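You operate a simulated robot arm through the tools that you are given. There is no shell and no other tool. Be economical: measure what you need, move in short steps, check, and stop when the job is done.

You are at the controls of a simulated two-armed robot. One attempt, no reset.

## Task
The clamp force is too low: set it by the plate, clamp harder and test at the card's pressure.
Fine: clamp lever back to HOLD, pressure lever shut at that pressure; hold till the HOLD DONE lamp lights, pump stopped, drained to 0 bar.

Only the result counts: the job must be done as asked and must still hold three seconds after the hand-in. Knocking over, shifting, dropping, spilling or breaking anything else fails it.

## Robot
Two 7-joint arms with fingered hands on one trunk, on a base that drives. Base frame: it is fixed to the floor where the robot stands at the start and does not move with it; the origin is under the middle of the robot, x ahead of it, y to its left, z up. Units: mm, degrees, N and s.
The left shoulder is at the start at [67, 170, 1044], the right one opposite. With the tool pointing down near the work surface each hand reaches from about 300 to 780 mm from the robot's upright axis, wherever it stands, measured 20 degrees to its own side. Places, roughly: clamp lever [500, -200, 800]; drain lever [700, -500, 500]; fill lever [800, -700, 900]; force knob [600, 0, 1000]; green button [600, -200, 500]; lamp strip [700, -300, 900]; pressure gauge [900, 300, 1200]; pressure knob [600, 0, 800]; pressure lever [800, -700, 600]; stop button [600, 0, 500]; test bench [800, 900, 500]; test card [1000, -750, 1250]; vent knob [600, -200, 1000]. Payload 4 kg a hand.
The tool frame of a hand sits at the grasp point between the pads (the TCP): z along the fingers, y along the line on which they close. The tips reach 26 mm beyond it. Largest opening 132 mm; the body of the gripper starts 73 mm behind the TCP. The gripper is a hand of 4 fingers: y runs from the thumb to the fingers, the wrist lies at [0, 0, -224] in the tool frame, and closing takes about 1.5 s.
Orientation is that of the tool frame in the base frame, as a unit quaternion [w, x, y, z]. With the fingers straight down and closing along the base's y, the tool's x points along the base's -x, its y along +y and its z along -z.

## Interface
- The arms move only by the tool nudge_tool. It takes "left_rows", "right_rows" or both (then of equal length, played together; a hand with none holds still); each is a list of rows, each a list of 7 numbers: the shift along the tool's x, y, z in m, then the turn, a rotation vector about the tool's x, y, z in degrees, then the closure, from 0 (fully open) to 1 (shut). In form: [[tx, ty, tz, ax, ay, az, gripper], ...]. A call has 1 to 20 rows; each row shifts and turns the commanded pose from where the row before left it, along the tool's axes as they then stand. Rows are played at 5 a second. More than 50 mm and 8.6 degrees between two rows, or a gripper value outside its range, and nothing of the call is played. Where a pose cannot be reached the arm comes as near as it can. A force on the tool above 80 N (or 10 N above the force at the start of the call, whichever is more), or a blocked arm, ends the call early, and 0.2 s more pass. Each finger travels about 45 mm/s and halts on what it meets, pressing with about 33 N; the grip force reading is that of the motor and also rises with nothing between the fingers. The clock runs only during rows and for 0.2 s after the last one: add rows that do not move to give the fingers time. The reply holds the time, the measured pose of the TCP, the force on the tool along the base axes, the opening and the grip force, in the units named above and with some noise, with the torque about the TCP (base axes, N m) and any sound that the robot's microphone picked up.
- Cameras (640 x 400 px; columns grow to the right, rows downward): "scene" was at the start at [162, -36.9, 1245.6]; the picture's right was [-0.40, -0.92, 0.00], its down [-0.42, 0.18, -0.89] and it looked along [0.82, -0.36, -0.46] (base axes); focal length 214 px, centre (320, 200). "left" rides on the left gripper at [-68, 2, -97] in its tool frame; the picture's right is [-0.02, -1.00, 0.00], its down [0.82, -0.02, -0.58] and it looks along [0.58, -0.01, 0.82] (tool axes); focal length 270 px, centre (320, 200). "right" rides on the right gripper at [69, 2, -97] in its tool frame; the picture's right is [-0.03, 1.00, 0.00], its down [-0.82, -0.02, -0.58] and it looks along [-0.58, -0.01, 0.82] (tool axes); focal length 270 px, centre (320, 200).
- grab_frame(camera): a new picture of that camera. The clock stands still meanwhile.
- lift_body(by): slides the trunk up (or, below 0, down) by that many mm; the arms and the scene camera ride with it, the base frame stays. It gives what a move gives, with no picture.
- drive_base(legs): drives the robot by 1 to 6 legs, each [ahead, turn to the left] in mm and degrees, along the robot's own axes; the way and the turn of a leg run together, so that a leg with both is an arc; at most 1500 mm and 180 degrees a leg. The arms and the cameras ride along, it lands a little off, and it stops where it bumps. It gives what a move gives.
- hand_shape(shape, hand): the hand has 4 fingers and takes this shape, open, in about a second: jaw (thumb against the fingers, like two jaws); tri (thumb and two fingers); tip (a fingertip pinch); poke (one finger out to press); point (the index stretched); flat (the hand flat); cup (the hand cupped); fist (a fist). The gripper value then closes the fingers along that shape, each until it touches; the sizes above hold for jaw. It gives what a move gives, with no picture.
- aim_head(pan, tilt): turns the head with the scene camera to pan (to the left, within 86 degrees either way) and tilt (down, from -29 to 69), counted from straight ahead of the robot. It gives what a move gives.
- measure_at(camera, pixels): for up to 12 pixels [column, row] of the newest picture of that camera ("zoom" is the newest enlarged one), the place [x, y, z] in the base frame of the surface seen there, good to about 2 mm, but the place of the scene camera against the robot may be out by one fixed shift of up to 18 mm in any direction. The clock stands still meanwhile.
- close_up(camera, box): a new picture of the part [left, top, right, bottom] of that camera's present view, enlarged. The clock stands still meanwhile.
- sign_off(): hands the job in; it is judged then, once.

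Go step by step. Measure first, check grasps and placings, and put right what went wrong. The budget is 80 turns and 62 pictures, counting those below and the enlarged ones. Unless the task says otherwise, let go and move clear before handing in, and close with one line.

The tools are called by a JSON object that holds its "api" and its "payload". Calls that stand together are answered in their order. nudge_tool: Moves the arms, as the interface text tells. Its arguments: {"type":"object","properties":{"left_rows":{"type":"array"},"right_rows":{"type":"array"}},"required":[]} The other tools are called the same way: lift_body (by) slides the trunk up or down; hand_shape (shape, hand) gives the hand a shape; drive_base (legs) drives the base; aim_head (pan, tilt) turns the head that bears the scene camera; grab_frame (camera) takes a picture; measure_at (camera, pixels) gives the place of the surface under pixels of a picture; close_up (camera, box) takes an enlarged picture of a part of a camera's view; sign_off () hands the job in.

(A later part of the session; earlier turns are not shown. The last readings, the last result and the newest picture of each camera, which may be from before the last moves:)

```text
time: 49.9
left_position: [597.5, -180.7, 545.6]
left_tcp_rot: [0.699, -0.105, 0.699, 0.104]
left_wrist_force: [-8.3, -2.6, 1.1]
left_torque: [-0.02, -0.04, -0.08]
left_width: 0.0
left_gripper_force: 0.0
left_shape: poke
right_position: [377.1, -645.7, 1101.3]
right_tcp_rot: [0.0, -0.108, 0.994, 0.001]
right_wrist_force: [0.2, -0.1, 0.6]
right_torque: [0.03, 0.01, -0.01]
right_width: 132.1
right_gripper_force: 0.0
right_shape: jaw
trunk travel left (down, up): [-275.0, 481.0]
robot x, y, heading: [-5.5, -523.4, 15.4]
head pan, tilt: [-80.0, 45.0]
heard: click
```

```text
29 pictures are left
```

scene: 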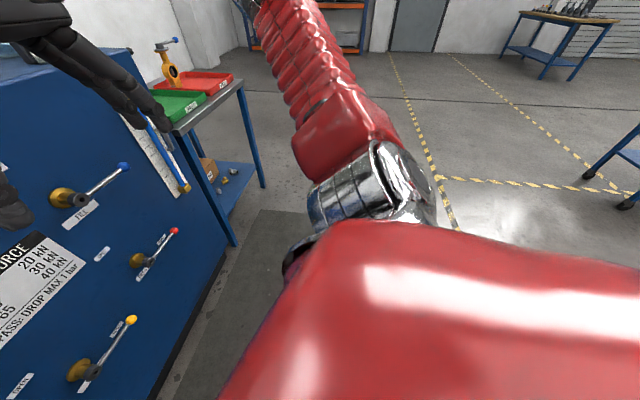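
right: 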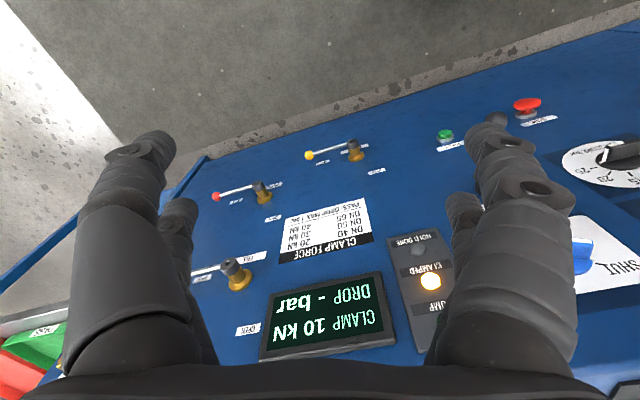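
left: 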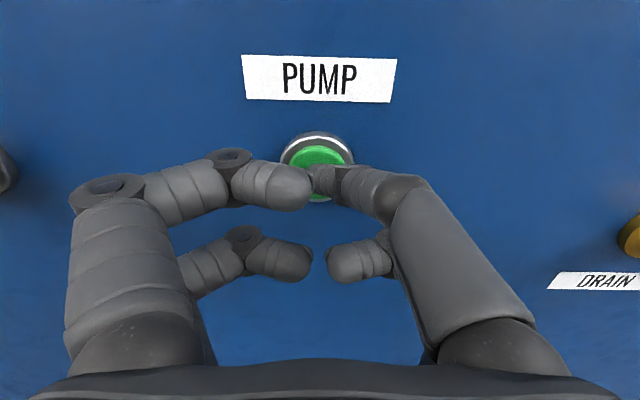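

A click came, so I'll withdraw and check the PUMP lamp with the scene camera.

{"api": "nudge_tool", "payload": {"left_rows": [[0, 0, -0.045, 0, 0, 0, 0], [0, 0, -0.045, 0, 0, 0, 0], [0, 0, -0.045, 0, 0, 0, 0], [0, 0, 0, 0, 0, 0, 0]]}}

{"api": "aim_head", "payload": {"pan": 5, "tilt": 25}}

{"api": "grab_frame", "payload": {"camera": "scene"}}

```text
time: 50.9
left_position: [466.8, -222.0, 544.9]
left_tcp_rot: [0.699, -0.105, 0.699, 0.105]
left_wrist_force: [-0.2, -0.8, -0.2]
left_torque: [0.01, 0.0, -0.03]
left_width: 0.3
left_gripper_force: 0.0
left_shape: poke
right_position: [378.2, -643.5, 1101.8]
right_tcp_rot: [-0.001, -0.11, 0.994, 0.0]
right_wrist_force: [0.6, -0.2, 0.9]
right_torque: [-0.02, -0.03, -0.03]
right_width: 132.2
right_gripper_force: 0.2
right_shape: jaw
trunk travel left (down, up): [-275.0, 481.0]
robot x, y, heading: [-6.9, -523.2, 15.2]
head pan, tilt: [-80.0, 45.0]
```

```text
time: 52.4
left_position: [466.8, -221.5, 543.6]
left_tcp_rot: [0.699, -0.106, 0.699, 0.104]
left_wrist_force: [-0.1, 0.1, -0.2]
left_torque: [-0.01, 0.0, 0.02]
left_width: 0.1
left_gripper_force: 0.1
left_shape: poke
right_position: [376.5, -645.8, 1101.6]
right_tcp_rot: [-0.002, -0.109, 0.994, 0.001]
right_wrist_force: [0.8, 0.6, -0.3]
right_torque: [-0.01, -0.03, -0.04]
right_width: 132.1
right_gripper_force: 0.0
right_shape: jaw
trunk travel left (down, up): [-275.0, 481.0]
robot x, y, heading: [-3.5, -523.9, 15.1]
head pan, tilt: [5.0, 25.0]
```

```text
28 pictures are left
```

scene: 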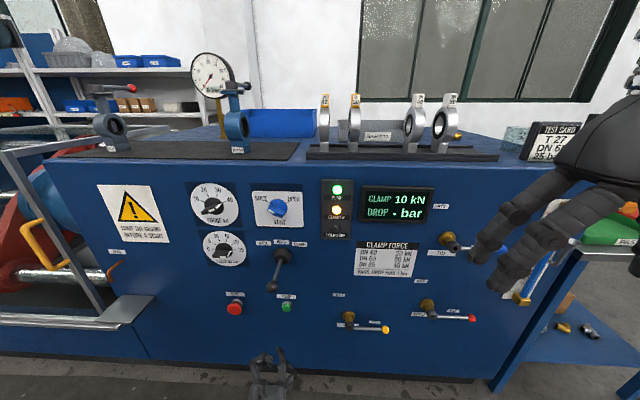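

PUMP is lit (337,190) while the clamp still reads 10 kN. For the clamp lever I'll bring the left hand up and around, pointing down in jaw shape over the ball.

{"api": "nudge_tool", "payload": {"left_rows": [[0, 0.045, 0, 0, 0, 0, 0], [0, 0.045, 0, 0, 0, 0, 0], [0, 0.045, 0, 0, 0, 0, 0], [0, 0.02, 0, 0, 0, 0, 0], [-0.047, 0, 0, 0, 0, 0, 0], [-0.047, 0, 0, 0, 0, 0, 0], [-0.047, 0, 0, 0, 0, 0, 0], [-0.047, 0, 0, 0, 0, 0, 0], [-0.047, 0, 0, 0, 0, 0, 0], [-0.047, 0, 0, 0, 0, 0, 0], [-0.047, 0, 0, 0, 0, 0, 0], [-0.047, 0, 0, 0, 0, 0, 0], [-0.04, 0, 0, 0, 0, 0, 0], [0, 0, 0, 0, 0, 0, 0]]}}

{"api": "nudge_tool", "payload": {"left_rows": [[0, 0, 0, 0, 8.2, 0, 0], [0, 0, 0, 0, 8.2, 0, 0], [0, 0, 0, 0, 8.2, 0, 0], [0, 0, 0, 0, 8.2, 0, 0], [0, 0, 0, 0, 8.2, 0, 0], [0, 0, 0, 0, 8.2, 0, 0], [0, 0, 0, 0, 8.2, 0, 0], [0, 0, 0, 0, 8.2, 0, 0], [0, 0, 0, 0, 8.2, 0, 0], [0, 0, 0, 0, 8.2, 0, 0], [0, 0, 0, 0, 8.0, 0, 0], [0, -0.045, 0, 0, 0, 0, 0], [0, -0.045, 0, 0, 0, 0, 0], [0, -0.045, 0, 0, 0, 0, 0], [0, -0.02, 0, 0, 0, 0, 0], [0, 0, 0, 0, 0, 0, 0]]}}

{"api": "hand_shape", "payload": {"hand": "left", "shape": "jaw"}}

{"api": "grab_frame", "payload": {"camera": "left"}}

```text
time: 55.4
left_position: [424.6, -70.8, 961.6]
left_tcp_rot: [0.699, -0.105, 0.7, 0.102]
left_wrist_force: [-0.7, 0.1, 0.0]
left_torque: [0.0, -0.03, 0.0]
left_width: 0.0
left_gripper_force: 0.0
left_shape: poke
right_position: [376.5, -644.5, 1101.3]
right_tcp_rot: [-0.001, -0.109, 0.994, 0.001]
right_wrist_force: [-0.3, 0.3, 0.4]
right_torque: [-0.05, -0.01, 0.01]
right_width: 132.0
right_gripper_force: 0.0
right_shape: jaw
trunk travel left (down, up): [-275.0, 481.0]
robot x, y, heading: [-7.0, -524.4, 15.4]
head pan, tilt: [5.0, 25.0]
```

```text
time: 58.8
left_position: [342.1, -411.2, 771.7]
left_tcp_rot: [0.029, -0.148, 0.988, 0.011]
left_wrist_force: [0.3, -0.4, -0.6]
left_torque: [-0.01, 0.02, 0.0]
left_width: 0.0
left_gripper_force: 0.1
left_shape: poke
left hand out of reach, approached as far as the arm can: row 1, 3, 4, 5, 6, 7, 8, 9, 10, 11
right_position: [377.2, -645.2, 1102.5]
right_tcp_rot: [-0.001, -0.108, 0.994, 0.001]
right_wrist_force: [0.2, -0.4, 1.1]
right_torque: [0.01, 0.02, 0.05]
right_width: 132.2
right_gripper_force: 0.0
right_shape: jaw
trunk travel left (down, up): [-275.0, 481.0]
robot x, y, heading: [-6.0, -528.0, 15.3]
head pan, tilt: [5.0, 25.0]
```

```text
time: 59.7
left_position: [341.1, -411.1, 772.3]
left_tcp_rot: [0.029, -0.147, 0.989, 0.012]
left_wrist_force: [0.1, -0.2, 1.0]
left_torque: [0.01, -0.03, 0.02]
left_width: 131.7
left_gripper_force: 0.0
left_shape: jaw
right_position: [379.4, -644.7, 1101.2]
right_tcp_rot: [-0.002, -0.109, 0.994, 0.001]
right_wrist_force: [0.9, -0.6, 0.7]
right_torque: [0.01, -0.03, 0.0]
right_width: 131.9
right_gripper_force: 0.0
right_shape: jaw
trunk travel left (down, up): [-275.0, 481.0]
robot x, y, heading: [-7.6, -526.8, 15.2]
head pan, tilt: [5.0, 25.0]
```

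```text
27 pictures are left
```

left: 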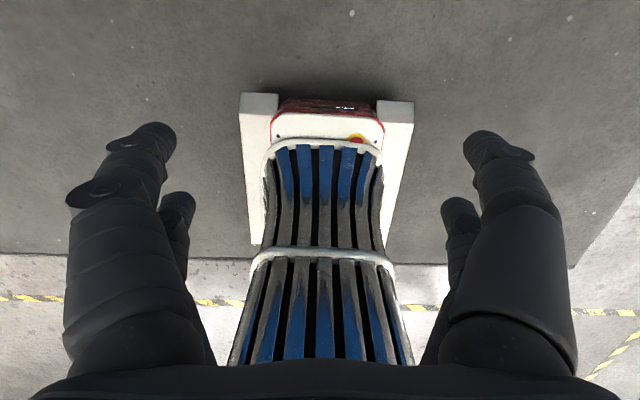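

The arm took a detour and ended at s≈493, 350 mm off the panel and pointing down, with no contact. I'll raise it, shift left and move forward above the lever ball.

{"api": "nudge_tool", "payload": {"left_rows": [[0, 0, -0.04, 0, 3.5, 0, 0], [0, 0, -0.04, 0, 0, 0, 0], [0, 0, -0.04, 0, 0, 0, 0], [0, 0, -0.04, 0, 0, 0, 0], [0, 0.037, 0, 0, 0, 0, 0], [0, 0.037, 0, 0, 0, 0, 0], [0, 0.037, 0, 0, 0, 0, 0], [0, 0.037, 0, 0, 0, 0, 0], [-0.04, 0, 0, 0, 0, 0, 0], [-0.04, 0, 0, 0, 0, 0, 0], [-0.04, 0, 0, 0, 0, 0, 0], [-0.04, 0, 0, 0, 0, 0, 0], [-0.04, 0, 0, 0, 0, 0, 0], [0, 0, 0, 0, 0, 0, 0]]}}

{"api": "grab_frame", "payload": {"camera": "left"}}

```text
time: 62.7
left_position: [347.9, -334.4, 943.7]
left_tcp_rot: [0.0, -0.149, 0.989, 0.006]
left_wrist_force: [0.3, 0.2, -0.2]
left_torque: [-0.03, 0.03, -0.01]
left_width: 132.1
left_gripper_force: 0.1
left_shape: jaw
left hand out of reach, approached as far as the arm can: row 8, 9, 10, 11, 12, 13
right_position: [376.3, -644.2, 1101.8]
right_tcp_rot: [-0.002, -0.109, 0.994, 0.0]
right_wrist_force: [0.5, -0.2, -1.2]
right_torque: [-0.01, 0.0, 0.0]
right_width: 132.1
right_gripper_force: 0.0
right_shape: jaw
trunk travel left (down, up): [-275.0, 481.0]
robot x, y, heading: [-6.0, -527.4, 15.2]
head pan, tilt: [5.0, 25.0]
```

```text
26 pictures are left
```

left: 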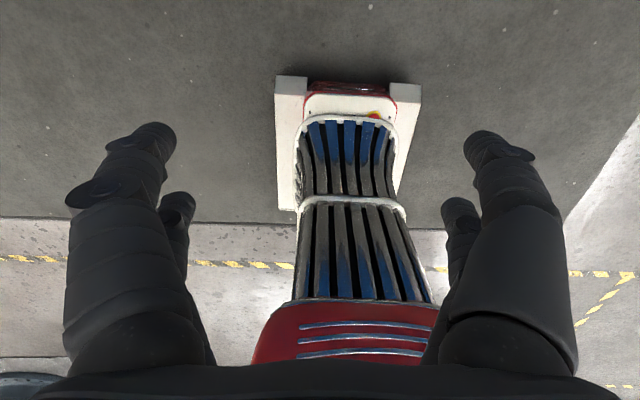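

The arm is stuck short of the target, so I'll look at its posture.

{"api": "aim_head", "payload": {"pan": 40, "tilt": 40}}

{"api": "grab_frame", "payload": {"camera": "scene"}}

```text
time: 63.8
left_position: [349.1, -334.6, 942.5]
left_tcp_rot: [0.0, -0.149, 0.989, 0.007]
left_wrist_force: [0.3, 0.4, 0.0]
left_torque: [0.01, -0.03, -0.02]
left_width: 131.9
left_gripper_force: 0.0
left_shape: jaw
right_position: [377.4, -646.0, 1101.8]
right_tcp_rot: [-0.002, -0.11, 0.994, 0.001]
right_wrist_force: [1.3, 0.2, -0.1]
right_torque: [0.02, 0.01, 0.03]
right_width: 132.0
right_gripper_force: 0.1
right_shape: jaw
trunk travel left (down, up): [-275.0, 481.0]
robot x, y, heading: [-5.4, -528.9, 15.3]
head pan, tilt: [40.0, 40.0]
```

```text
25 pictures are left
```

scene: 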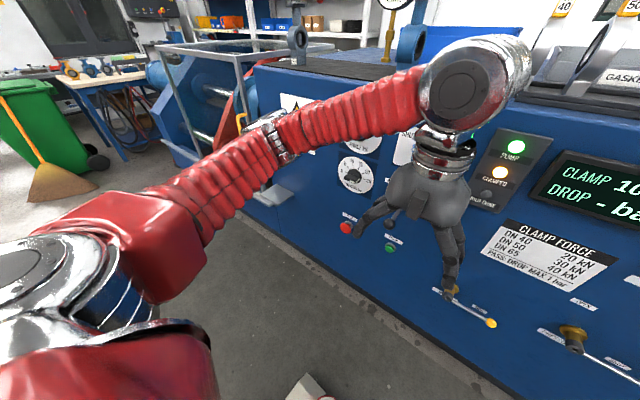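

The posture looks ordinary, so a lower path may work. I'll try moving down and left first, then forward.

{"api": "nudge_tool", "payload": {"left_rows": [[0, 0, 0.04, 0, 0, 0, 0], [0, 0, 0.035, 0, 0, 0, 0], [0, 0.04, 0, 0, 0, 0, 0], [0, 0.04, 0, 0, 0, 0, 0], [-0.04, 0, 0, 0, 0, 0, 0], [-0.04, 0, 0, 0, 0, 0, 0], [0, 0, 0, 0, 0, 0, 0]]}}

```text
time: 65.3
left_position: [348.9, -336.0, 913.6]
left_tcp_rot: [-0.001, -0.152, 0.988, 0.006]
left_wrist_force: [0.7, 0.5, 0.2]
left_torque: [-0.02, -0.02, 0.01]
left_width: 131.9
left_gripper_force: 0.0
left_shape: jaw
left hand out of reach, approached as far as the arm can: row 1, 2, 3, 4, 5, 6
right_position: [378.1, -645.4, 1101.4]
right_tcp_rot: [-0.001, -0.109, 0.994, 0.001]
right_wrist_force: [0.2, 0.5, -0.3]
right_torque: [0.02, -0.02, -0.03]
right_width: 132.2
right_gripper_force: 0.0
right_shape: jaw
trunk travel left (down, up): [-275.0, 481.0]
robot x, y, heading: [-8.4, -525.2, 15.3]
head pan, tilt: [40.0, 40.0]
```

A joint seems to be at its limit in this posture. I'll pitch the hand back to pointing at the panel, which worked well before.

{"api": "nudge_tool", "payload": {"left_rows": [[0, 0, 0, 0, -8, 0, 0], [0, 0, 0, 0, -8, 0, 0], [0, 0, 0, 0, -8, 0, 0], [0, 0, 0, 0, -8, 0, 0], [0, 0, 0, 0, -8, 0, 0], [0, 0, 0, 0, -8, 0, 0], [0, 0, 0, 0, -8, 0, 0], [0, 0, 0, 0, 0, 0, 0]]}}

```text
time: 67.2
left_position: [401.7, -362.4, 919.4]
left_tcp_rot: [0.465, -0.128, 0.873, 0.076]
left_wrist_force: [0.2, -0.3, -0.1]
left_torque: [0.05, 0.01, 0.02]
left_width: 131.9
left_gripper_force: 0.1
left_shape: jaw
left hand out of reach, approached as far as the arm can: row 4, 5, 6, 7
right_position: [377.8, -645.0, 1101.8]
right_tcp_rot: [-0.001, -0.109, 0.994, 0.001]
right_wrist_force: [0.1, -0.3, 0.5]
right_torque: [-0.02, -0.01, -0.03]
right_width: 131.9
right_gripper_force: 0.0
right_shape: jaw
trunk travel left (down, up): [-275.0, 481.0]
robot x, y, heading: [-7.6, -528.6, 15.3]
head pan, tilt: [40.0, 40.0]
```

The hand is now tilted 34° below level and mobile, which suits an approach to the ball. I'll shift left to s≈345 and take a look.

{"api": "nudge_tool", "payload": {"left_rows": [[0, 0.04, 0, 0, 0, 0, 0], [0, 0.04, 0, 0, 0, 0, 0], [0, 0.04, 0, 0, 0, 0, 0], [0, 0, 0, 0, 0, 0, 0]]}}

{"api": "grab_frame", "payload": {"camera": "left"}}

```text
time: 68.2
left_position: [438.1, -273.8, 922.6]
left_tcp_rot: [0.463, -0.127, 0.874, 0.076]
left_wrist_force: [0.5, -0.5, -0.1]
left_torque: [0.01, -0.02, 0.02]
left_width: 131.9
left_gripper_force: 0.1
left_shape: jaw
left hand out of reach, approached as far as the arm can: row 1, 2, 3
right_position: [377.8, -644.6, 1101.4]
right_tcp_rot: [-0.001, -0.109, 0.994, 0.001]
right_wrist_force: [-0.3, 0.0, -0.4]
right_torque: [0.02, 0.01, -0.03]
right_width: 131.9
right_gripper_force: 0.0
right_shape: jaw
trunk travel left (down, up): [-275.0, 481.0]
robot x, y, heading: [-8.1, -525.7, 15.3]
head pan, tilt: [40.0, 40.0]
```

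```text
24 pictures are left
```

left: 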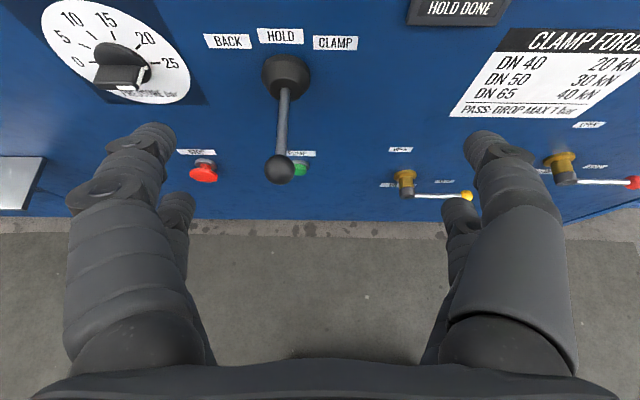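

The lever is clear: ball at (279,168), pivot at (286,75). I'll measure them.

{"api": "measure_at", "payload": {"camera": "left", "pixels": [[279, 168], [267, 170], [291, 170], [282, 120], [286, 75], [228, 41], [280, 36], [335, 43]]}}

{"api": "close_up", "payload": {"camera": "left", "box": [30, 0, 230, 125]}}

```text
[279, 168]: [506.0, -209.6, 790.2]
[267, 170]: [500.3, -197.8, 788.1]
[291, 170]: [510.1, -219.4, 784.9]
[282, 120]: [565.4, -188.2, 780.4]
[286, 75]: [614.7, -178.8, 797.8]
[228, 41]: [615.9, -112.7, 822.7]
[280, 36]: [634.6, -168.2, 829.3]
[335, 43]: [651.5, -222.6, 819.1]
```

```text
3.20 times, centred on (130, 62) of left
```

zoom: 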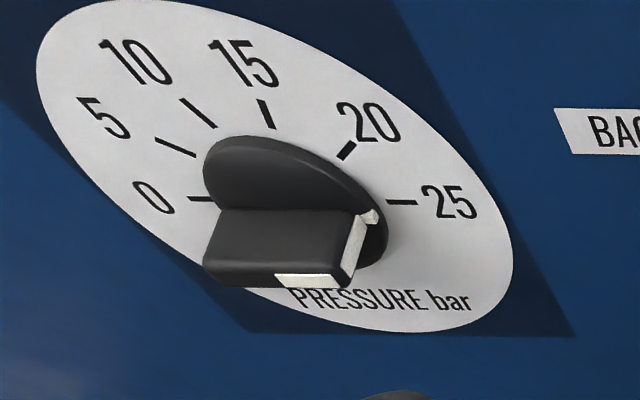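

The ball centre is at s≈347, z≈778, 136 mm out, with a diameter of about 24 mm. I'll bring the open jaws around it.

{"api": "nudge_tool", "payload": {"left_rows": [[0, 0.043, 0, 0, 0, 0, 0], [0.036, 0, 0, 0, 0, 0, 0], [0.036, 0, 0, 0, 0, 0, 0], [0, 0, 0.04, 0, 0, 0, 0], [0, 0, 0.04, 0, 0, 0, 0], [0, 0, 0.04, 0, 0, 0, 0], [0, 0, 0, 0, 0, 0, 0]]}}

{"api": "grab_frame", "payload": {"camera": "left"}}

```text
time: 69.8
left_position: [527.0, -218.3, 792.2]
left_tcp_rot: [0.463, -0.127, 0.874, 0.075]
left_wrist_force: [-0.3, 0.0, -0.3]
left_torque: [-0.03, 0.01, 0.0]
left_width: 131.7
left_gripper_force: 0.0
left_shape: jaw
left hand out of reach, approached as far as the arm can: row 1, 2, 3
right_position: [376.9, -644.7, 1101.6]
right_tcp_rot: [-0.001, -0.109, 0.994, 0.001]
right_wrist_force: [-0.4, 0.0, 0.9]
right_torque: [0.02, 0.01, -0.05]
right_width: 132.1
right_gripper_force: 0.1
right_shape: jaw
trunk travel left (down, up): [-275.0, 481.0]
robot x, y, heading: [-6.9, -520.4, 15.6]
head pan, tilt: [40.0, 40.0]
```

```text
22 pictures are left
```

left: 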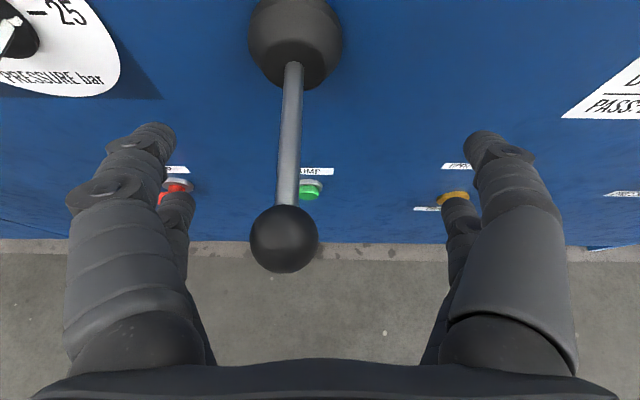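

The jaws surround the lever, and the ball at (284,238) lies about 15 mm left and slightly low. I'll correct for that and close on it.

{"api": "nudge_tool", "payload": {"left_rows": [[0.017, 0.015, 0.0, 0, 0, 0, 0], [0, 0, 0, 0, 0, 0, 0.4], [0, 0, 0, 0, 0, 0, 0.7], [0, 0, 0, 0, 0, 0, 1], [0, 0, 0, 0, 0, 0, 1], [0, 0, 0, 0, 0, 0, 1], [0, 0, 0, 0, 0, 0, 1], [0, 0, 0, 0, 0, 0, 1], [0, 0, 0, 0, 0, 0, 1], [0, 0, 0, 0, 0, 0, 1]]}}

{"api": "grab_frame", "payload": {"camera": "left"}}

```text
time: 72.0
left_position: [514.8, -205.9, 778.0]
left_tcp_rot: [0.464, -0.127, 0.873, 0.075]
left_wrist_force: [0.7, 0.4, 1.2]
left_torque: [0.05, -0.16, 0.04]
left_width: 0.0
left_gripper_force: 32.6
left_shape: jaw
right_position: [376.9, -644.9, 1101.0]
right_tcp_rot: [-0.001, -0.109, 0.994, 0.001]
right_wrist_force: [-0.6, -0.2, 0.0]
right_torque: [0.02, -0.03, 0.01]
right_width: 131.9
right_gripper_force: 0.1
right_shape: jaw
trunk travel left (down, up): [-275.0, 481.0]
robot x, y, heading: [-4.4, -525.5, 15.4]
head pan, tilt: [40.0, 40.0]
```

```text
21 pictures are left
```

left: 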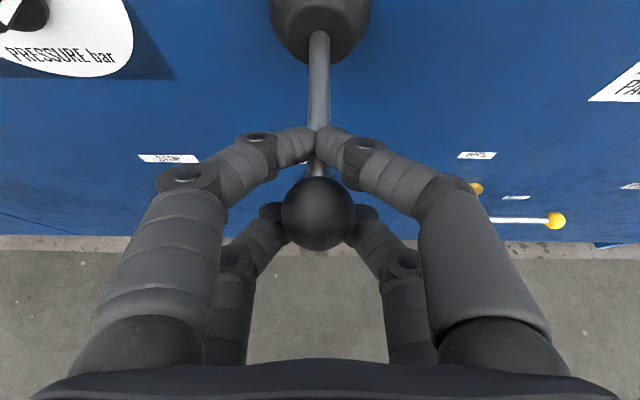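

The lever is caged between the finger pairs. I'll push it right toward CLAMP in small steps and look at the display.

{"api": "nudge_tool", "payload": {"left_rows": [[0, -0.01, 0, 0, 0, 0, 1], [0, -0.01, 0, 0, 0, 0, 1], [0, -0.01, 0.001, 0, 0, 0, 1], [0, -0.01, 0.002, 0, 0, 0, 1], [0, -0.01, 0.003, 0, 0, 0, 1], [0, 0, 0, 0, 0, 0, 1], [0, 0, 0, 0, 0, 0, 1]]}}

{"api": "aim_head", "payload": {"pan": 5, "tilt": 25}}

{"api": "grab_frame", "payload": {"camera": "scene"}}

```text
time: 73.5
left_position: [531.5, -245.3, 777.1]
left_tcp_rot: [0.467, -0.133, 0.87, 0.082]
left_wrist_force: [-18.3, 39.1, 27.6]
left_torque: [0.79, -0.53, 1.44]
left_width: 0.0
left_gripper_force: 33.1
left_shape: jaw
right_position: [373.7, -643.1, 1103.6]
right_tcp_rot: [0.0, -0.109, 0.994, -0.001]
right_wrist_force: [-0.4, -0.9, -0.6]
right_torque: [0.01, 0.02, -0.02]
right_width: 131.8
right_gripper_force: 0.1
right_shape: jaw
trunk travel left (down, up): [-275.0, 481.0]
robot x, y, heading: [-8.6, -522.3, 15.3]
head pan, tilt: [40.0, 40.0]
```

```text
time: 74.6
left_position: [532.1, -244.6, 778.9]
left_tcp_rot: [0.467, -0.134, 0.87, 0.083]
left_wrist_force: [-16.3, 38.5, 31.6]
left_torque: [0.8, -0.63, 1.42]
left_width: 0.0
left_gripper_force: 33.0
left_shape: jaw
right_position: [374.1, -643.6, 1104.0]
right_tcp_rot: [0.0, -0.109, 0.994, -0.001]
right_wrist_force: [0.4, 0.1, -0.7]
right_torque: [0.05, 0.01, 0.03]
right_width: 132.1
right_gripper_force: 0.1
right_shape: jaw
trunk travel left (down, up): [-275.0, 481.0]
robot x, y, heading: [-8.1, -528.1, 15.1]
head pan, tilt: [5.0, 25.0]
```

```text
20 pictures are left
```

scene: 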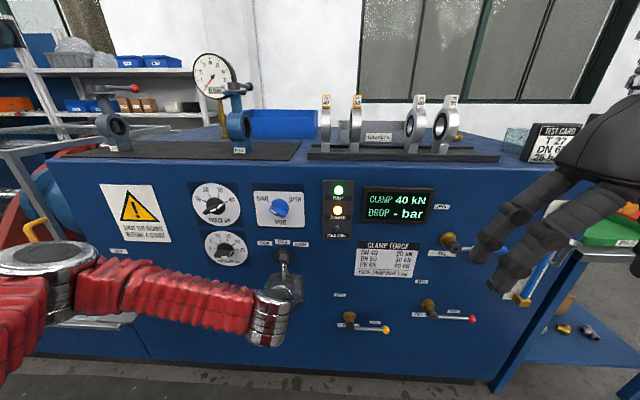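

The display reads CLAMP 40 kN. I'll bring the lever back the same way to HOLD.

{"api": "nudge_tool", "payload": {"left_rows": [[0, 0.01, -0.003, 0, 0, 0, 1], [0, 0.01, -0.002, 0, 0, 0, 1], [0, 0.01, -0.001, 0, 0, 0, 1], [0, 0.01, 0, 0, 0, 0, 1], [0, 0.01, 0, 0, 0, 0, 1], [0, 0, 0, 0, 0, 0, 1], [0, 0, 0, 0, 0, 0, 1]]}}

{"api": "grab_frame", "payload": {"camera": "left"}}

```text
time: 76.2
left_position: [514.9, -205.7, 776.1]
left_tcp_rot: [0.463, -0.128, 0.874, 0.076]
left_wrist_force: [-2.4, 2.6, 3.3]
left_torque: [0.04, -0.08, 0.06]
left_width: 0.1
left_gripper_force: 33.2
left_shape: jaw
right_position: [376.7, -647.2, 1101.6]
right_tcp_rot: [-0.001, -0.108, 0.994, 0.001]
right_wrist_force: [-0.3, 0.1, -0.5]
right_torque: [-0.02, 0.03, 0.0]
right_width: 132.2
right_gripper_force: 0.0
right_shape: jaw
trunk travel left (down, up): [-275.0, 481.0]
robot x, y, heading: [-5.2, -523.5, 15.2]
head pan, tilt: [5.0, 25.0]
```

```text
19 pictures are left
```

left: 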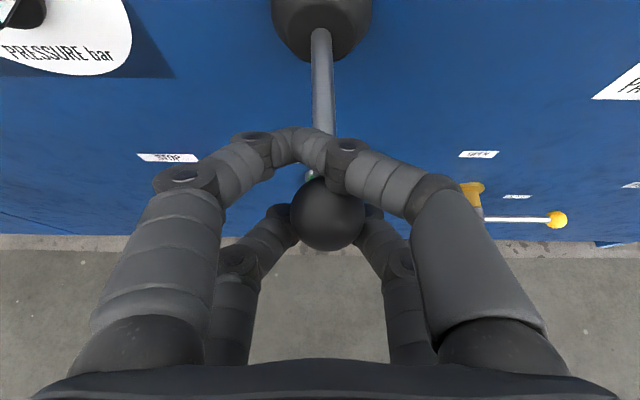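

The lever ball is within about 4 mm of its starting place. I'll release, retreat along the tool axis and verify.

{"api": "nudge_tool", "payload": {"left_rows": [[0, 0, 0, 0, 0, 0, 0.5], [0, 0, 0, 0, 0, 0, 0], [0, 0, 0, 0, 0, 0, 0], [0, 0, 0, 0, 0, 0, 0], [0, 0, 0, 0, 0, 0, 0], [0, 0, 0, 0, 0, 0, 0], [0, 0, 0, 0, 0, 0, 0], [-0.02, 0, 0, 0, 0, 0, 0], [-0.02, 0, -0.04, 0, 0, 0, 0], [0, 0, -0.04, 0, 0, 0, 0], [0, 0, -0.04, 0, 0, 0, 0], [0, 0, 0, 0, 0, 0, 0]]}}

{"api": "grab_frame", "payload": {"camera": "left"}}

{"api": "close_up", "payload": {"camera": "scene", "box": [320, 170, 600, 345]}}

```text
time: 78.8
left_position: [440.9, -228.2, 877.8]
left_tcp_rot: [0.463, -0.126, 0.874, 0.074]
left_wrist_force: [0.1, 0.1, 0.7]
left_torque: [0.02, 0.0, 0.0]
left_width: 131.9
left_gripper_force: 0.2
left_shape: jaw
right_position: [378.5, -645.8, 1102.1]
right_tcp_rot: [-0.002, -0.11, 0.994, 0.001]
right_wrist_force: [-0.8, 0.0, 1.0]
right_torque: [-0.01, 0.0, 0.01]
right_width: 132.1
right_gripper_force: 0.1
right_shape: jaw
trunk travel left (down, up): [-275.0, 481.0]
robot x, y, heading: [-7.3, -530.7, 15.1]
head pan, tilt: [5.0, 25.0]
```

```text
18 pictures are left
```

left: 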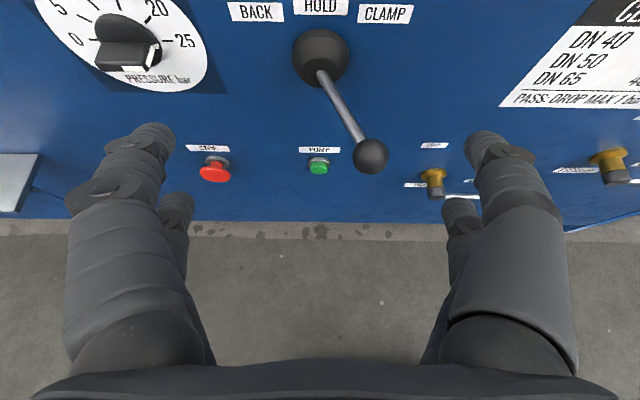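

```text
2.29 times, centred on (460, 258) of scene
```

zoom: 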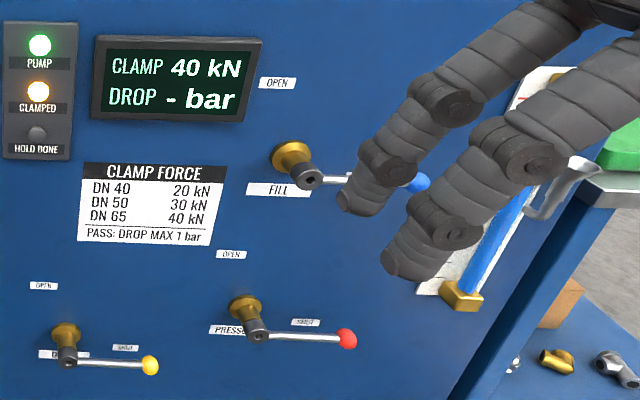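

The ball at (370,155) now sits right of HOLD, so the lever went partway back or slipped. I'll measure it.

{"api": "measure_at", "payload": {"camera": "left", "pixels": [[370, 153], [345, 110], [320, 60], [320, 7], [385, 14]]}}

```text
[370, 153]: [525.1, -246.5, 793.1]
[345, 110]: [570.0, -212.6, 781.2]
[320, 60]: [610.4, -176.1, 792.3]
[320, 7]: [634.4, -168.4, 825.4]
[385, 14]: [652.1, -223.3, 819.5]
```

The lever is still at CLAMP (ball s≈389). I'll surround the ball with half-open jaws and push it left to s≈347 without gripping.

{"api": "nudge_tool", "payload": {"left_rows": [[0, -0.042, 0, 0, 0, 0, 0.3], [0.039, 0, 0, 0, 0, 0, 0.5], [0, 0, 0, 0, 0, 0, 0.5], [0, 0, 0, 0, 0, 0, 0.5], [0, 0, 0.04, 0, 0, 0, 0.5], [0, 0, 0.04, 0, 0, 0, 0.5], [0, 0, 0.036, 0, 0, 0, 0.5], [0, 0.01, 0, 0, 0, 0, 0.5], [0, 0.01, 0, 0, 0, 0, 0.5], [0, 0.01, 0, 0, 0, 0, 0.5], [0, 0.01, 0, 0, 0, 0, 0.5], [0, 0.01, -0.002, 0, 0, 0, 0.5], [0, 0.01, -0.002, 0, 0, 0, 0.5], [0, 0.004, 0, 0, 0, 0, 0.5], [0, 0, 0, 0, 0, 0, 0.5]]}}

{"api": "grab_frame", "payload": {"camera": "left"}}

```text
time: 82.0
left_position: [503.5, -184.9, 781.2]
left_tcp_rot: [0.462, -0.127, 0.875, 0.075]
left_wrist_force: [5.9, -2.0, -8.3]
left_torque: [0.2, -0.17, 0.06]
left_width: 22.2
left_gripper_force: 30.1
left_shape: jaw
right_position: [378.3, -644.3, 1100.4]
right_tcp_rot: [-0.003, -0.109, 0.994, 0.001]
right_wrist_force: [0.1, -0.4, 0.0]
right_torque: [0.0, -0.01, 0.0]
right_width: 132.2
right_gripper_force: 0.0
right_shape: jaw
trunk travel left (down, up): [-275.0, 481.0]
robot x, y, heading: [-6.0, -526.1, 15.2]
head pan, tilt: [5.0, 25.0]
```

```text
16 pictures are left
```

left: 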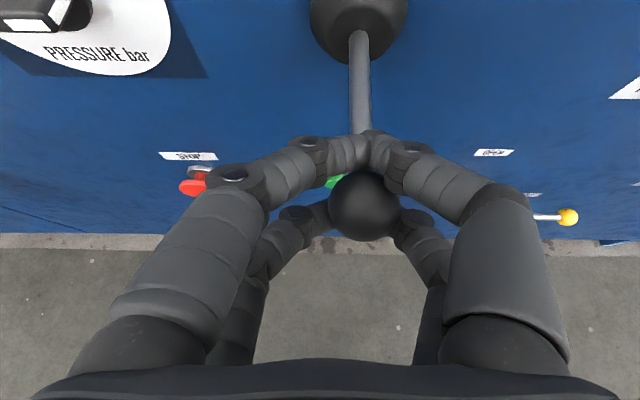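

The jaws now hold the ball firmly at 22 mm width. I'll measure where the ball is.

{"api": "measure_at", "payload": {"camera": "left", "pixels": [[363, 205], [335, 205], [394, 205], [360, 90], [358, 30]]}}

```text
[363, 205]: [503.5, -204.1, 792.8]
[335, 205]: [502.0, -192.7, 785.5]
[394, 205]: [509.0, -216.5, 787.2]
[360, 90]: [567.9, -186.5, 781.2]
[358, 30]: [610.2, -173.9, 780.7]
```

The ball is at s≈343, in line with the pivot at about 344, so it's at HOLD. I'll open, retreat and check.

{"api": "nudge_tool", "payload": {"left_rows": [[0, 0, 0, 0, 0, 0, 0.4], [0, 0, 0, 0, 0, 0, 0.3], [0, 0, 0, 0, 0, 0, 0.2], [0, 0, 0, 0, 0, 0, 0.1], [0, -0.01, 0, 0, 0, 0, 0], [0, -0.01, 0, 0, 0, 0, 0], [0, 0, 0, 0, 0, 0, 0], [0, 0, 0, 0, 0, 0, 0], [-0.02, 0, -0.02, 0, 0, 0, 0], [-0.02, 0, -0.04, 0, 0, 0, 0], [0, 0, -0.04, 0, 0, 0, 0], [0, 0, -0.04, 0, 0, 0, 0], [0, 0, 0, 0, 0, 0, 0]]}}

{"api": "grab_frame", "payload": {"camera": "left"}}

```text
time: 84.8
left_position: [440.5, -236.0, 893.9]
left_tcp_rot: [0.463, -0.128, 0.874, 0.076]
left_wrist_force: [0.4, 0.0, 0.3]
left_torque: [-0.05, -0.01, 0.02]
left_width: 132.0
left_gripper_force: 0.1
left_shape: jaw
left hand out of reach, approached as far as the arm can: row 12
right_position: [376.0, -644.9, 1101.1]
right_tcp_rot: [-0.002, -0.109, 0.994, 0.0]
right_wrist_force: [0.1, -0.8, -0.3]
right_torque: [0.03, 0.02, -0.01]
right_width: 131.9
right_gripper_force: 0.0
right_shape: jaw
trunk travel left (down, up): [-275.0, 481.0]
robot x, y, heading: [-5.9, -528.8, 15.1]
head pan, tilt: [5.0, 25.0]
```

```text
15 pictures are left
```

left: 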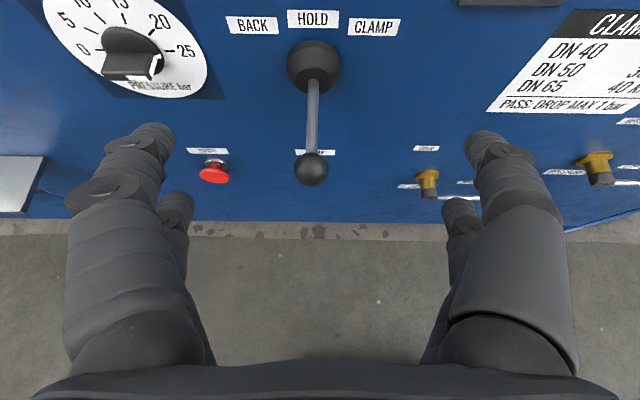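

The lever is at HOLD. Next is the pressure lever with the right hand: I'll bring it down and forward, turn it to face the panel and take the poke shape.

{"api": "nudge_tool", "payload": {"right_rows": [[0, -0.0435, 0, 0, 0, -2, 0], [0, -0.0435, 0, 0, 0, 0, 0], [0, -0.0435, 0, 0, 0, 0, 0], [0, -0.0435, 0, 0, 0, 0, 0], [0, 0, 0.042, 0, 0, 0, 0], [0, 0, 0.042, 0, 0, 0, 0], [0, 0, 0.042, 0, 0, 0, 0], [0, 0, 0.042, 0, 0, 0, 0], [0, 0, 0.042, 0, 0, 0, 0], [0, 0, 0.042, 0, 0, 0, 0], [-0.045, 0, 0, 0, 0, 0, 0], [-0.045, 0, 0, 0, 0, 0, 0], [-0.045, 0, 0, 0, 0, 0, 0], [-0.045, 0, 0, 0, 0, 0, 0], [-0.045, 0, 0, 0, 0, 0, 0], [0, 0, 0, 0, 0, 0, 0]]}}

{"api": "nudge_tool", "payload": {"right_rows": [[0, 0, 0, 0, -8.2, 0, 0], [0, 0, 0, 0, -8.2, 0, 0], [0, 0, 0, 0, -8.2, 0, 0], [0, 0, 0, 0, -8.2, 0, 0], [0, 0, 0, 0, -8.2, 0, 0], [0, 0, 0, 0, -8.2, 0, 0], [0, 0, 0, 0, -8.2, 0, 0], [0, 0, 0, 0, -8.2, 0, 0], [0, 0, 0, 0, -8.2, 0, 0], [0, 0, 0, 0, -8.2, 0, 0], [0, 0, 0, 0, -8.0, 0, 0], [0, 0, 0, 0, 0, 0, 0]]}}

{"api": "hand_shape", "payload": {"hand": "right", "shape": "poke"}}

```text
time: 88.2
left_position: [440.5, -236.5, 893.8]
left_tcp_rot: [0.463, -0.128, 0.874, 0.076]
left_wrist_force: [0.1, 0.6, -0.4]
left_torque: [0.02, 0.0, 0.02]
left_width: 131.9
left_gripper_force: 0.1
left_shape: jaw
right_position: [642.2, -746.2, 843.3]
right_tcp_rot: [-0.002, -0.126, 0.992, 0.0]
right_wrist_force: [0.5, 0.5, -0.3]
right_torque: [0.01, 0.0, -0.01]
right_width: 131.9
right_gripper_force: 0.0
right_shape: jaw
right hand out of reach, approached as far as the arm can: row 4
trunk travel left (down, up): [-275.0, 481.0]
robot x, y, heading: [-8.8, -522.4, 15.2]
head pan, tilt: [5.0, 25.0]
```

```text
time: 90.8
left_position: [438.8, -237.4, 893.1]
left_tcp_rot: [0.463, -0.127, 0.874, 0.075]
left_wrist_force: [0.7, -0.3, -0.3]
left_torque: [-0.02, 0.03, -0.02]
left_width: 132.0
left_gripper_force: 0.1
left_shape: jaw
right_position: [642.9, -744.4, 840.8]
right_tcp_rot: [0.701, -0.088, 0.702, 0.089]
right_wrist_force: [-0.6, 0.5, 0.3]
right_torque: [0.0, 0.02, -0.02]
right_width: 131.9
right_gripper_force: 0.1
right_shape: jaw
trunk travel left (down, up): [-275.0, 481.0]
robot x, y, heading: [-6.5, -527.7, 14.9]
head pan, tilt: [5.0, 25.0]
```

```text
time: 91.7
left_position: [440.7, -236.3, 892.9]
left_tcp_rot: [0.463, -0.128, 0.874, 0.076]
left_wrist_force: [-0.8, 0.8, -0.5]
left_torque: [0.01, -0.01, 0.01]
left_width: 132.2
left_gripper_force: 0.0
left_shape: jaw
right_position: [642.5, -743.8, 841.2]
right_tcp_rot: [0.701, -0.088, 0.702, 0.089]
right_wrist_force: [0.0, 0.0, 0.3]
right_torque: [0.01, -0.01, -0.02]
right_width: 0.2
right_gripper_force: 0.1
right_shape: poke
trunk travel left (down, up): [-275.0, 481.0]
robot x, y, heading: [-9.2, -533.3, 15.1]
head pan, tilt: [5.0, 25.0]
```

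The right hand now faces the panel. I'll descend to just below the pressure lever's height and take a picture.

{"api": "nudge_tool", "payload": {"right_rows": [[0.046, 0, 0, -2.6, 0, 0, 0], [0.046, 0, 0, 0, 0, 0, 0], [0.046, 0, 0, 0, 0, 0, 0], [0.046, 0, 0, 0, 0, 0, 0], [0.046, 0, 0, 0, 0, 0, 0], [0.046, 0, 0, 0, 0, 0, 0], [0, -0.02, 0, 0, 0, 0, 0], [0, -0.02, 0, 0, 0, 0, 0], [0, 0, 0, 0, 0, 0, 0]]}}

{"api": "grab_frame", "payload": {"camera": "right"}}

```text
time: 93.7
left_position: [441.1, -236.5, 892.9]
left_tcp_rot: [0.464, -0.128, 0.873, 0.076]
left_wrist_force: [0.3, 0.7, -0.4]
left_torque: [0.01, 0.02, -0.01]
left_width: 131.8
left_gripper_force: 0.0
left_shape: jaw
right_position: [654.2, -784.2, 564.5]
right_tcp_rot: [0.699, -0.105, 0.7, 0.105]
right_wrist_force: [0.0, 0.3, 0.3]
right_torque: [0.01, -0.01, 0.0]
right_width: 0.0
right_gripper_force: 0.1
right_shape: poke
trunk travel left (down, up): [-275.0, 481.0]
robot x, y, heading: [-4.0, -528.7, 15.0]
head pan, tilt: [5.0, 25.0]
```

```text
14 pictures are left
```

right: 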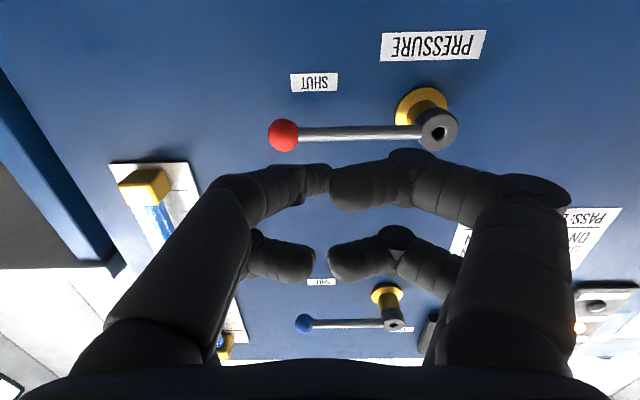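

From below, the pressure lever shows its red ball at (284,135) and hub at (437,128), with the poke tip at (322,180). I'll measure them.

{"api": "measure_at", "payload": {"camera": "right", "pixels": [[284, 135], [340, 133], [390, 132], [437, 128], [322, 172], [325, 190], [300, 180], [316, 83], [432, 45]]}}

```text
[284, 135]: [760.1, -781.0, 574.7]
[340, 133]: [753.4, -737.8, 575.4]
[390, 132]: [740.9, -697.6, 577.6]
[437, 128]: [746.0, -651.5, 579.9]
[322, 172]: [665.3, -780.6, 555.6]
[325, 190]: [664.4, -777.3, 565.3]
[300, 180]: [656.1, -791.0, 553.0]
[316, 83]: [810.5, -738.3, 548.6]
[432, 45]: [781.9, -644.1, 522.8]
```

The rod is at z≈578, about 50 mm out, with its hub at s≈840. I'll slip the fingertip under it and sweep it up along the arc to OPEN.

{"api": "nudge_tool", "payload": {"right_rows": [[0.01, 0.005, 0.034, 0, 0, 0, 0], [0, 0, 0.034, 0, 0, 0, 0], [0, 0, 0.034, 0, 0, 0, 0], [-0.0125, 0, 0, 0, 0, 0, 0], [-0.0167, -0.001, 0, 0, 0, 0, 0], [-0.0166, 0.0019, 0, 0, 0, 0, 0], [-0.0161, 0.0048, 0, 0, 0, 0, 0], [-0.015, 0.0075, 0, 0, 0, 0, 0], [-0.0134, 0.01, 0, 0, 0, 0, 0], [-0.0115, 0.0122, 0, 0, 0, 0, 0], [-0.0092, 0.0139, 0, 0, 0, 0, 0], [-0.0067, 0.0154, 0, 0, 0, 0, 0], [-0.0038, 0.0163, 0, 0, 0, 0, 0], [0, 0, 0, 0, 0, 0, 0]]}}

{"api": "grab_frame", "payload": {"camera": "scene"}}

```text
time: 96.7
left_position: [440.9, -237.6, 893.3]
left_tcp_rot: [0.463, -0.128, 0.874, 0.075]
left_wrist_force: [0.7, -0.1, 0.2]
left_torque: [-0.03, -0.01, 0.01]
left_width: 132.0
left_gripper_force: 0.0
left_shape: jaw
right_position: [727.5, -671.5, 676.9]
right_tcp_rot: [0.699, -0.103, 0.7, 0.104]
right_wrist_force: [1.4, -4.6, -0.1]
right_torque: [0.02, 0.01, -0.09]
right_width: 0.1
right_gripper_force: 0.1
right_shape: poke
trunk travel left (down, up): [-275.0, 481.0]
robot x, y, heading: [-6.3, -526.9, 15.1]
head pan, tilt: [5.0, 25.0]
```

```text
13 pictures are left
```

scene: 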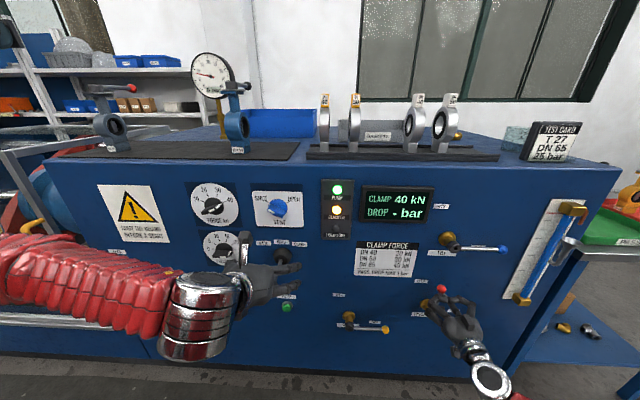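

The lever is open (red ball at the top, (442,288)) and the gauge needle is rising. I'll move the finger to the left side of the rod and check the gauge.

{"api": "nudge_tool", "payload": {"right_rows": [[0, -0.005, -0.02, 0, 0, 0, 0], [0, 0, -0.04, 0, 0, 0, 0], [0, 0.025, 0, 0, 0, 0, 0], [0, 0.02, 0, 0, 0, 0, 0], [0, 0, 0.03, 0, 0, 0, 0], [0, 0, 0.03, 0, 0, 0, 0], [0, 0, 0, 0, 0, 0, 0], [0, 0, 0, 0, 0, 0, 0], [0, 0, 0, 0, 0, 0, 0], [0, 0, 0, 0, 0, 0, 0], [0, 0, 0, 0, 0, 0, 0], [0, 0, 0, 0, 0, 0, 0]]}}

{"api": "close_up", "payload": {"camera": "scene", "box": [180, 40, 270, 100]}}

```text
time: 99.3
left_position: [440.6, -234.9, 891.2]
left_tcp_rot: [0.464, -0.127, 0.874, 0.075]
left_wrist_force: [0.0, -0.3, 0.8]
left_torque: [-0.01, -0.01, -0.01]
left_width: 132.1
left_gripper_force: 0.1
left_shape: jaw
right_position: [715.3, -632.3, 677.7]
right_tcp_rot: [0.698, -0.105, 0.7, 0.106]
right_wrist_force: [0.1, -0.2, 0.0]
right_torque: [-0.01, 0.02, 0.0]
right_width: 0.0
right_gripper_force: 0.1
right_shape: poke
trunk travel left (down, up): [-275.0, 481.0]
robot x, y, heading: [-7.0, -525.4, 14.9]
head pan, tilt: [5.0, 25.0]
```

```text
6.67 times, centred on (225, 70) of scene
```

zoom: 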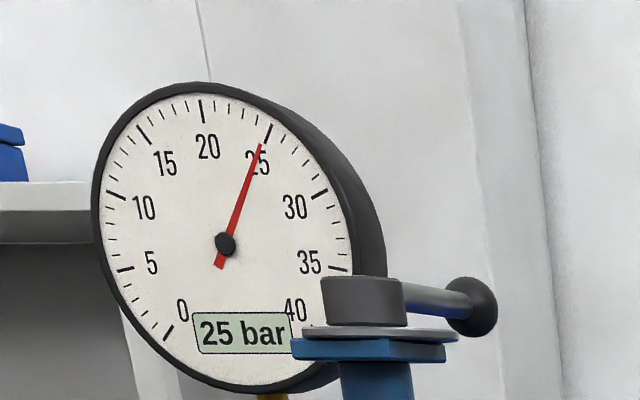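

The gauge reads exactly 25 bar. I'll now sweep the lever back clockwise to SHUT.

{"api": "nudge_tool", "payload": {"right_rows": [[0.0027, -0.0127, 0, 0, 0, 0, 0], [-0.001, -0.0167, 0, 0, 0, 0, 0], [0.0019, -0.0166, 0, 0, 0, 0, 0], [0.0048, -0.0161, 0, 0, 0, 0, 0], [0.0075, -0.015, 0, 0, 0, 0, 0], [0.01, -0.0134, 0, 0, 0, 0, 0], [0.0122, -0.0115, 0, 0, 0, 0, 0], [0.0139, -0.0092, 0, 0, 0, 0, 0], [0.0154, -0.0067, 0, 0, 0, 0, 0], [0.0163, -0.0038, 0, 0, 0, 0, 0], [0.0084, -0.0008, 0, 0, 0, 0, 0], [0.004, 0, 0, 0, 0, 0, 0], [0, 0, 0, 0, 0, 0, 0]]}}

{"api": "grab_frame", "payload": {"camera": "scene"}}

```text
time: 102.1
left_position: [436.2, -236.2, 894.8]
left_tcp_rot: [0.466, -0.128, 0.872, 0.074]
left_wrist_force: [-0.8, 0.0, -0.4]
left_torque: [0.01, 0.01, 0.01]
left_width: 132.1
left_gripper_force: 0.1
left_shape: jaw
right_position: [750.4, -749.0, 593.7]
right_tcp_rot: [0.706, -0.104, 0.693, 0.105]
right_wrist_force: [-11.3, -1.4, 43.2]
right_torque: [-0.16, -0.41, -0.09]
right_width: 0.0
right_gripper_force: 0.1
right_shape: poke
trunk travel left (down, up): [-275.0, 481.0]
robot x, y, heading: [-7.5, -523.3, 15.0]
head pan, tilt: [5.0, 25.0]
```

```text
11 pictures are left
```

scene: 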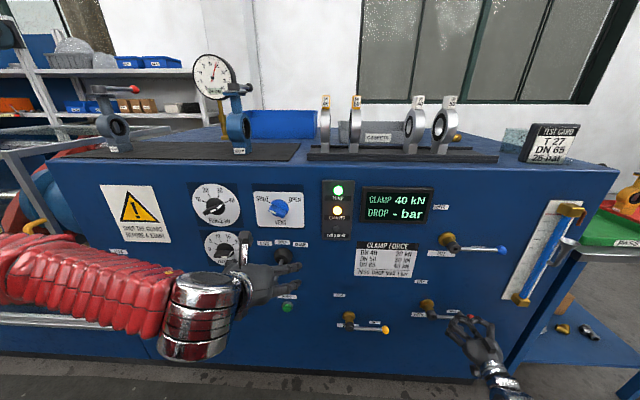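

The lever is hard against its SHUT stop. I'll back off and move the right hand down to the drain lever while the hold runs.

{"api": "nudge_tool", "payload": {"right_rows": [[-0.01, 0, 0, 0, 0, 0, 0], [0, 0, -0.035, 0, 0, 0, 0], [0, 0, -0.035, 0, 0, 0, 0], [0, 0, -0.035, 0, 0, 0, 0], [0, 0.045, 0, 0, 0, 0, 0], [0, 0.045, 0, 0, 0, 0, 0], [0, 0.045, 0, 0, 0, 0, 0], [0, 0.045, 0, 0, 0, 0, 0], [0, 0.045, 0, 0, 0, 0, 0], [0, 0.045, 0, 0, 0, 0, 0], [0.04, 0, 0, 0, 0, 0, 0], [0.04, 0, 0, 0, 0, 0, 0], [0.035, 0, 0, 0, 0, 0, 0], [0, 0, 0, 0, 0, 0, 0]]}}

{"api": "grab_frame", "payload": {"camera": "right"}}

{"api": "grab_frame", "payload": {"camera": "scene"}}

```text
time: 105.1
left_position: [442.0, -236.5, 893.9]
left_tcp_rot: [0.463, -0.128, 0.874, 0.076]
left_wrist_force: [-0.7, 0.4, 0.6]
left_torque: [0.0, -0.01, -0.01]
left_width: 132.1
left_gripper_force: 0.1
left_shape: jaw
right_position: [568.3, -523.6, 475.0]
right_tcp_rot: [0.698, -0.105, 0.7, 0.106]
right_wrist_force: [-0.5, -0.1, 0.3]
right_torque: [-0.03, 0.01, 0.01]
right_width: 0.3
right_gripper_force: 0.1
right_shape: poke
trunk travel left (down, up): [-275.0, 481.0]
robot x, y, heading: [-8.4, -524.4, 15.3]
head pan, tilt: [5.0, 25.0]
```

```text
10 pictures are left
```

right: 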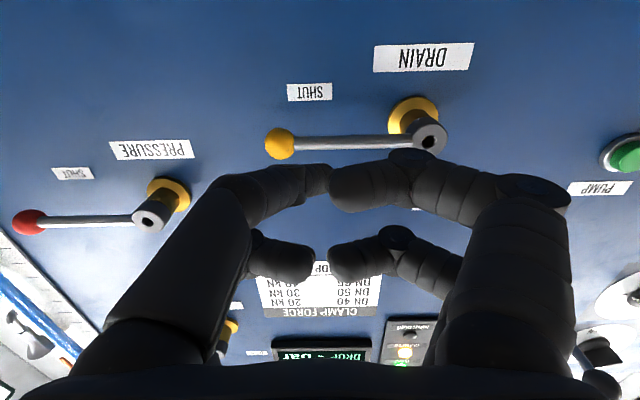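

```text
9 pictures are left
```

scene: 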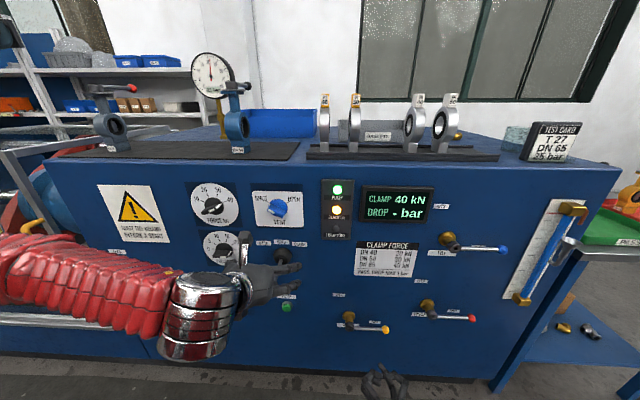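

The levers are shut, but the gauge needle looks closer to vertical. I'll enlarge it, and measure the drain lever.

{"api": "close_up", "payload": {"camera": "scene", "box": [180, 40, 270, 100]}}

{"api": "measure_at", "payload": {"camera": "right", "pixels": [[279, 143], [335, 142], [380, 141], [430, 137], [322, 172], [325, 190]]}}

```text
6.67 times, centred on (225, 70) of scene
```

zoom: 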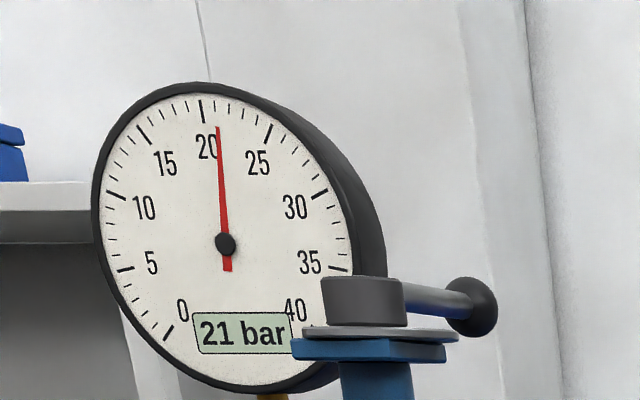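

```text
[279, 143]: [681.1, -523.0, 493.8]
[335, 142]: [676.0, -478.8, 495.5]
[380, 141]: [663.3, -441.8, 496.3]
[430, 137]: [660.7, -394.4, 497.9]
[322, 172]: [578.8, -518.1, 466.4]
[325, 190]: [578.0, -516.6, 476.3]
```

Pressure fell from 25 to 21 bar after shutting. I'll wait a little and see how it settles and whether the HOLD DONE lamp and DROP reading come.

{"api": "nudge_tool", "payload": {"right_rows": [[0, 0, 0, 0, 0, 0, 0], [0, 0, 0, 0, 0, 0, 0], [0, 0, 0, 0, 0, 0, 0], [0, 0, 0, 0, 0, 0, 0], [0, 0, 0, 0, 0, 0, 0], [0, 0, 0, 0, 0, 0, 0], [0, 0, 0, 0, 0, 0, 0], [0, 0, 0, 0, 0, 0, 0], [0, 0, 0, 0, 0, 0, 0], [0, 0, 0, 0, 0, 0, 0], [0, 0, 0, 0, 0, 0, 0], [0, 0, 0, 0, 0, 0, 0], [0, 0, 0, 0, 0, 0, 0], [0, 0, 0, 0, 0, 0, 0], [0, 0, 0, 0, 0, 0, 0], [0, 0, 0, 0, 0, 0, 0], [0, 0, 0, 0, 0, 0, 0], [0, 0, 0, 0, 0, 0, 0], [0, 0, 0, 0, 0, 0, 0], [0, 0, 0, 0, 0, 0, 0]]}}

{"api": "close_up", "payload": {"camera": "scene", "box": [180, 40, 450, 260]}}

```text
time: 109.3
left_position: [440.1, -237.2, 893.1]
left_tcp_rot: [0.463, -0.127, 0.874, 0.075]
left_wrist_force: [-0.6, -0.2, 0.4]
left_torque: [0.01, 0.02, 0.02]
left_width: 131.8
left_gripper_force: 0.1
left_shape: jaw
right_position: [568.8, -524.0, 474.6]
right_tcp_rot: [0.698, -0.105, 0.7, 0.106]
right_wrist_force: [-0.2, -0.1, -0.7]
right_torque: [-0.03, -0.02, -0.03]
right_width: 0.0
right_gripper_force: 0.0
right_shape: poke
trunk travel left (down, up): [-275.0, 481.0]
robot x, y, heading: [-8.0, -521.7, 15.3]
head pan, tilt: [5.0, 25.0]
```

```text
1.82 times, centred on (315, 150) of scene
```

zoom: 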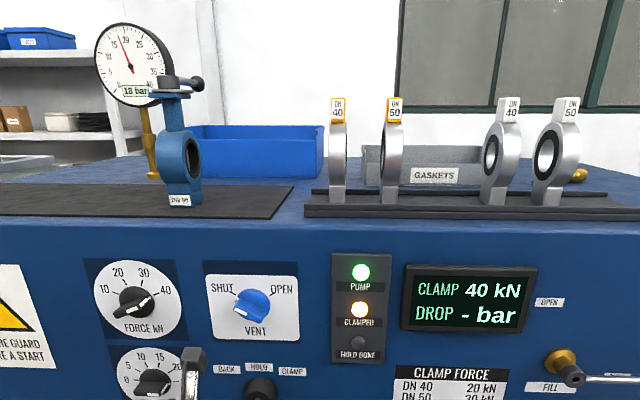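

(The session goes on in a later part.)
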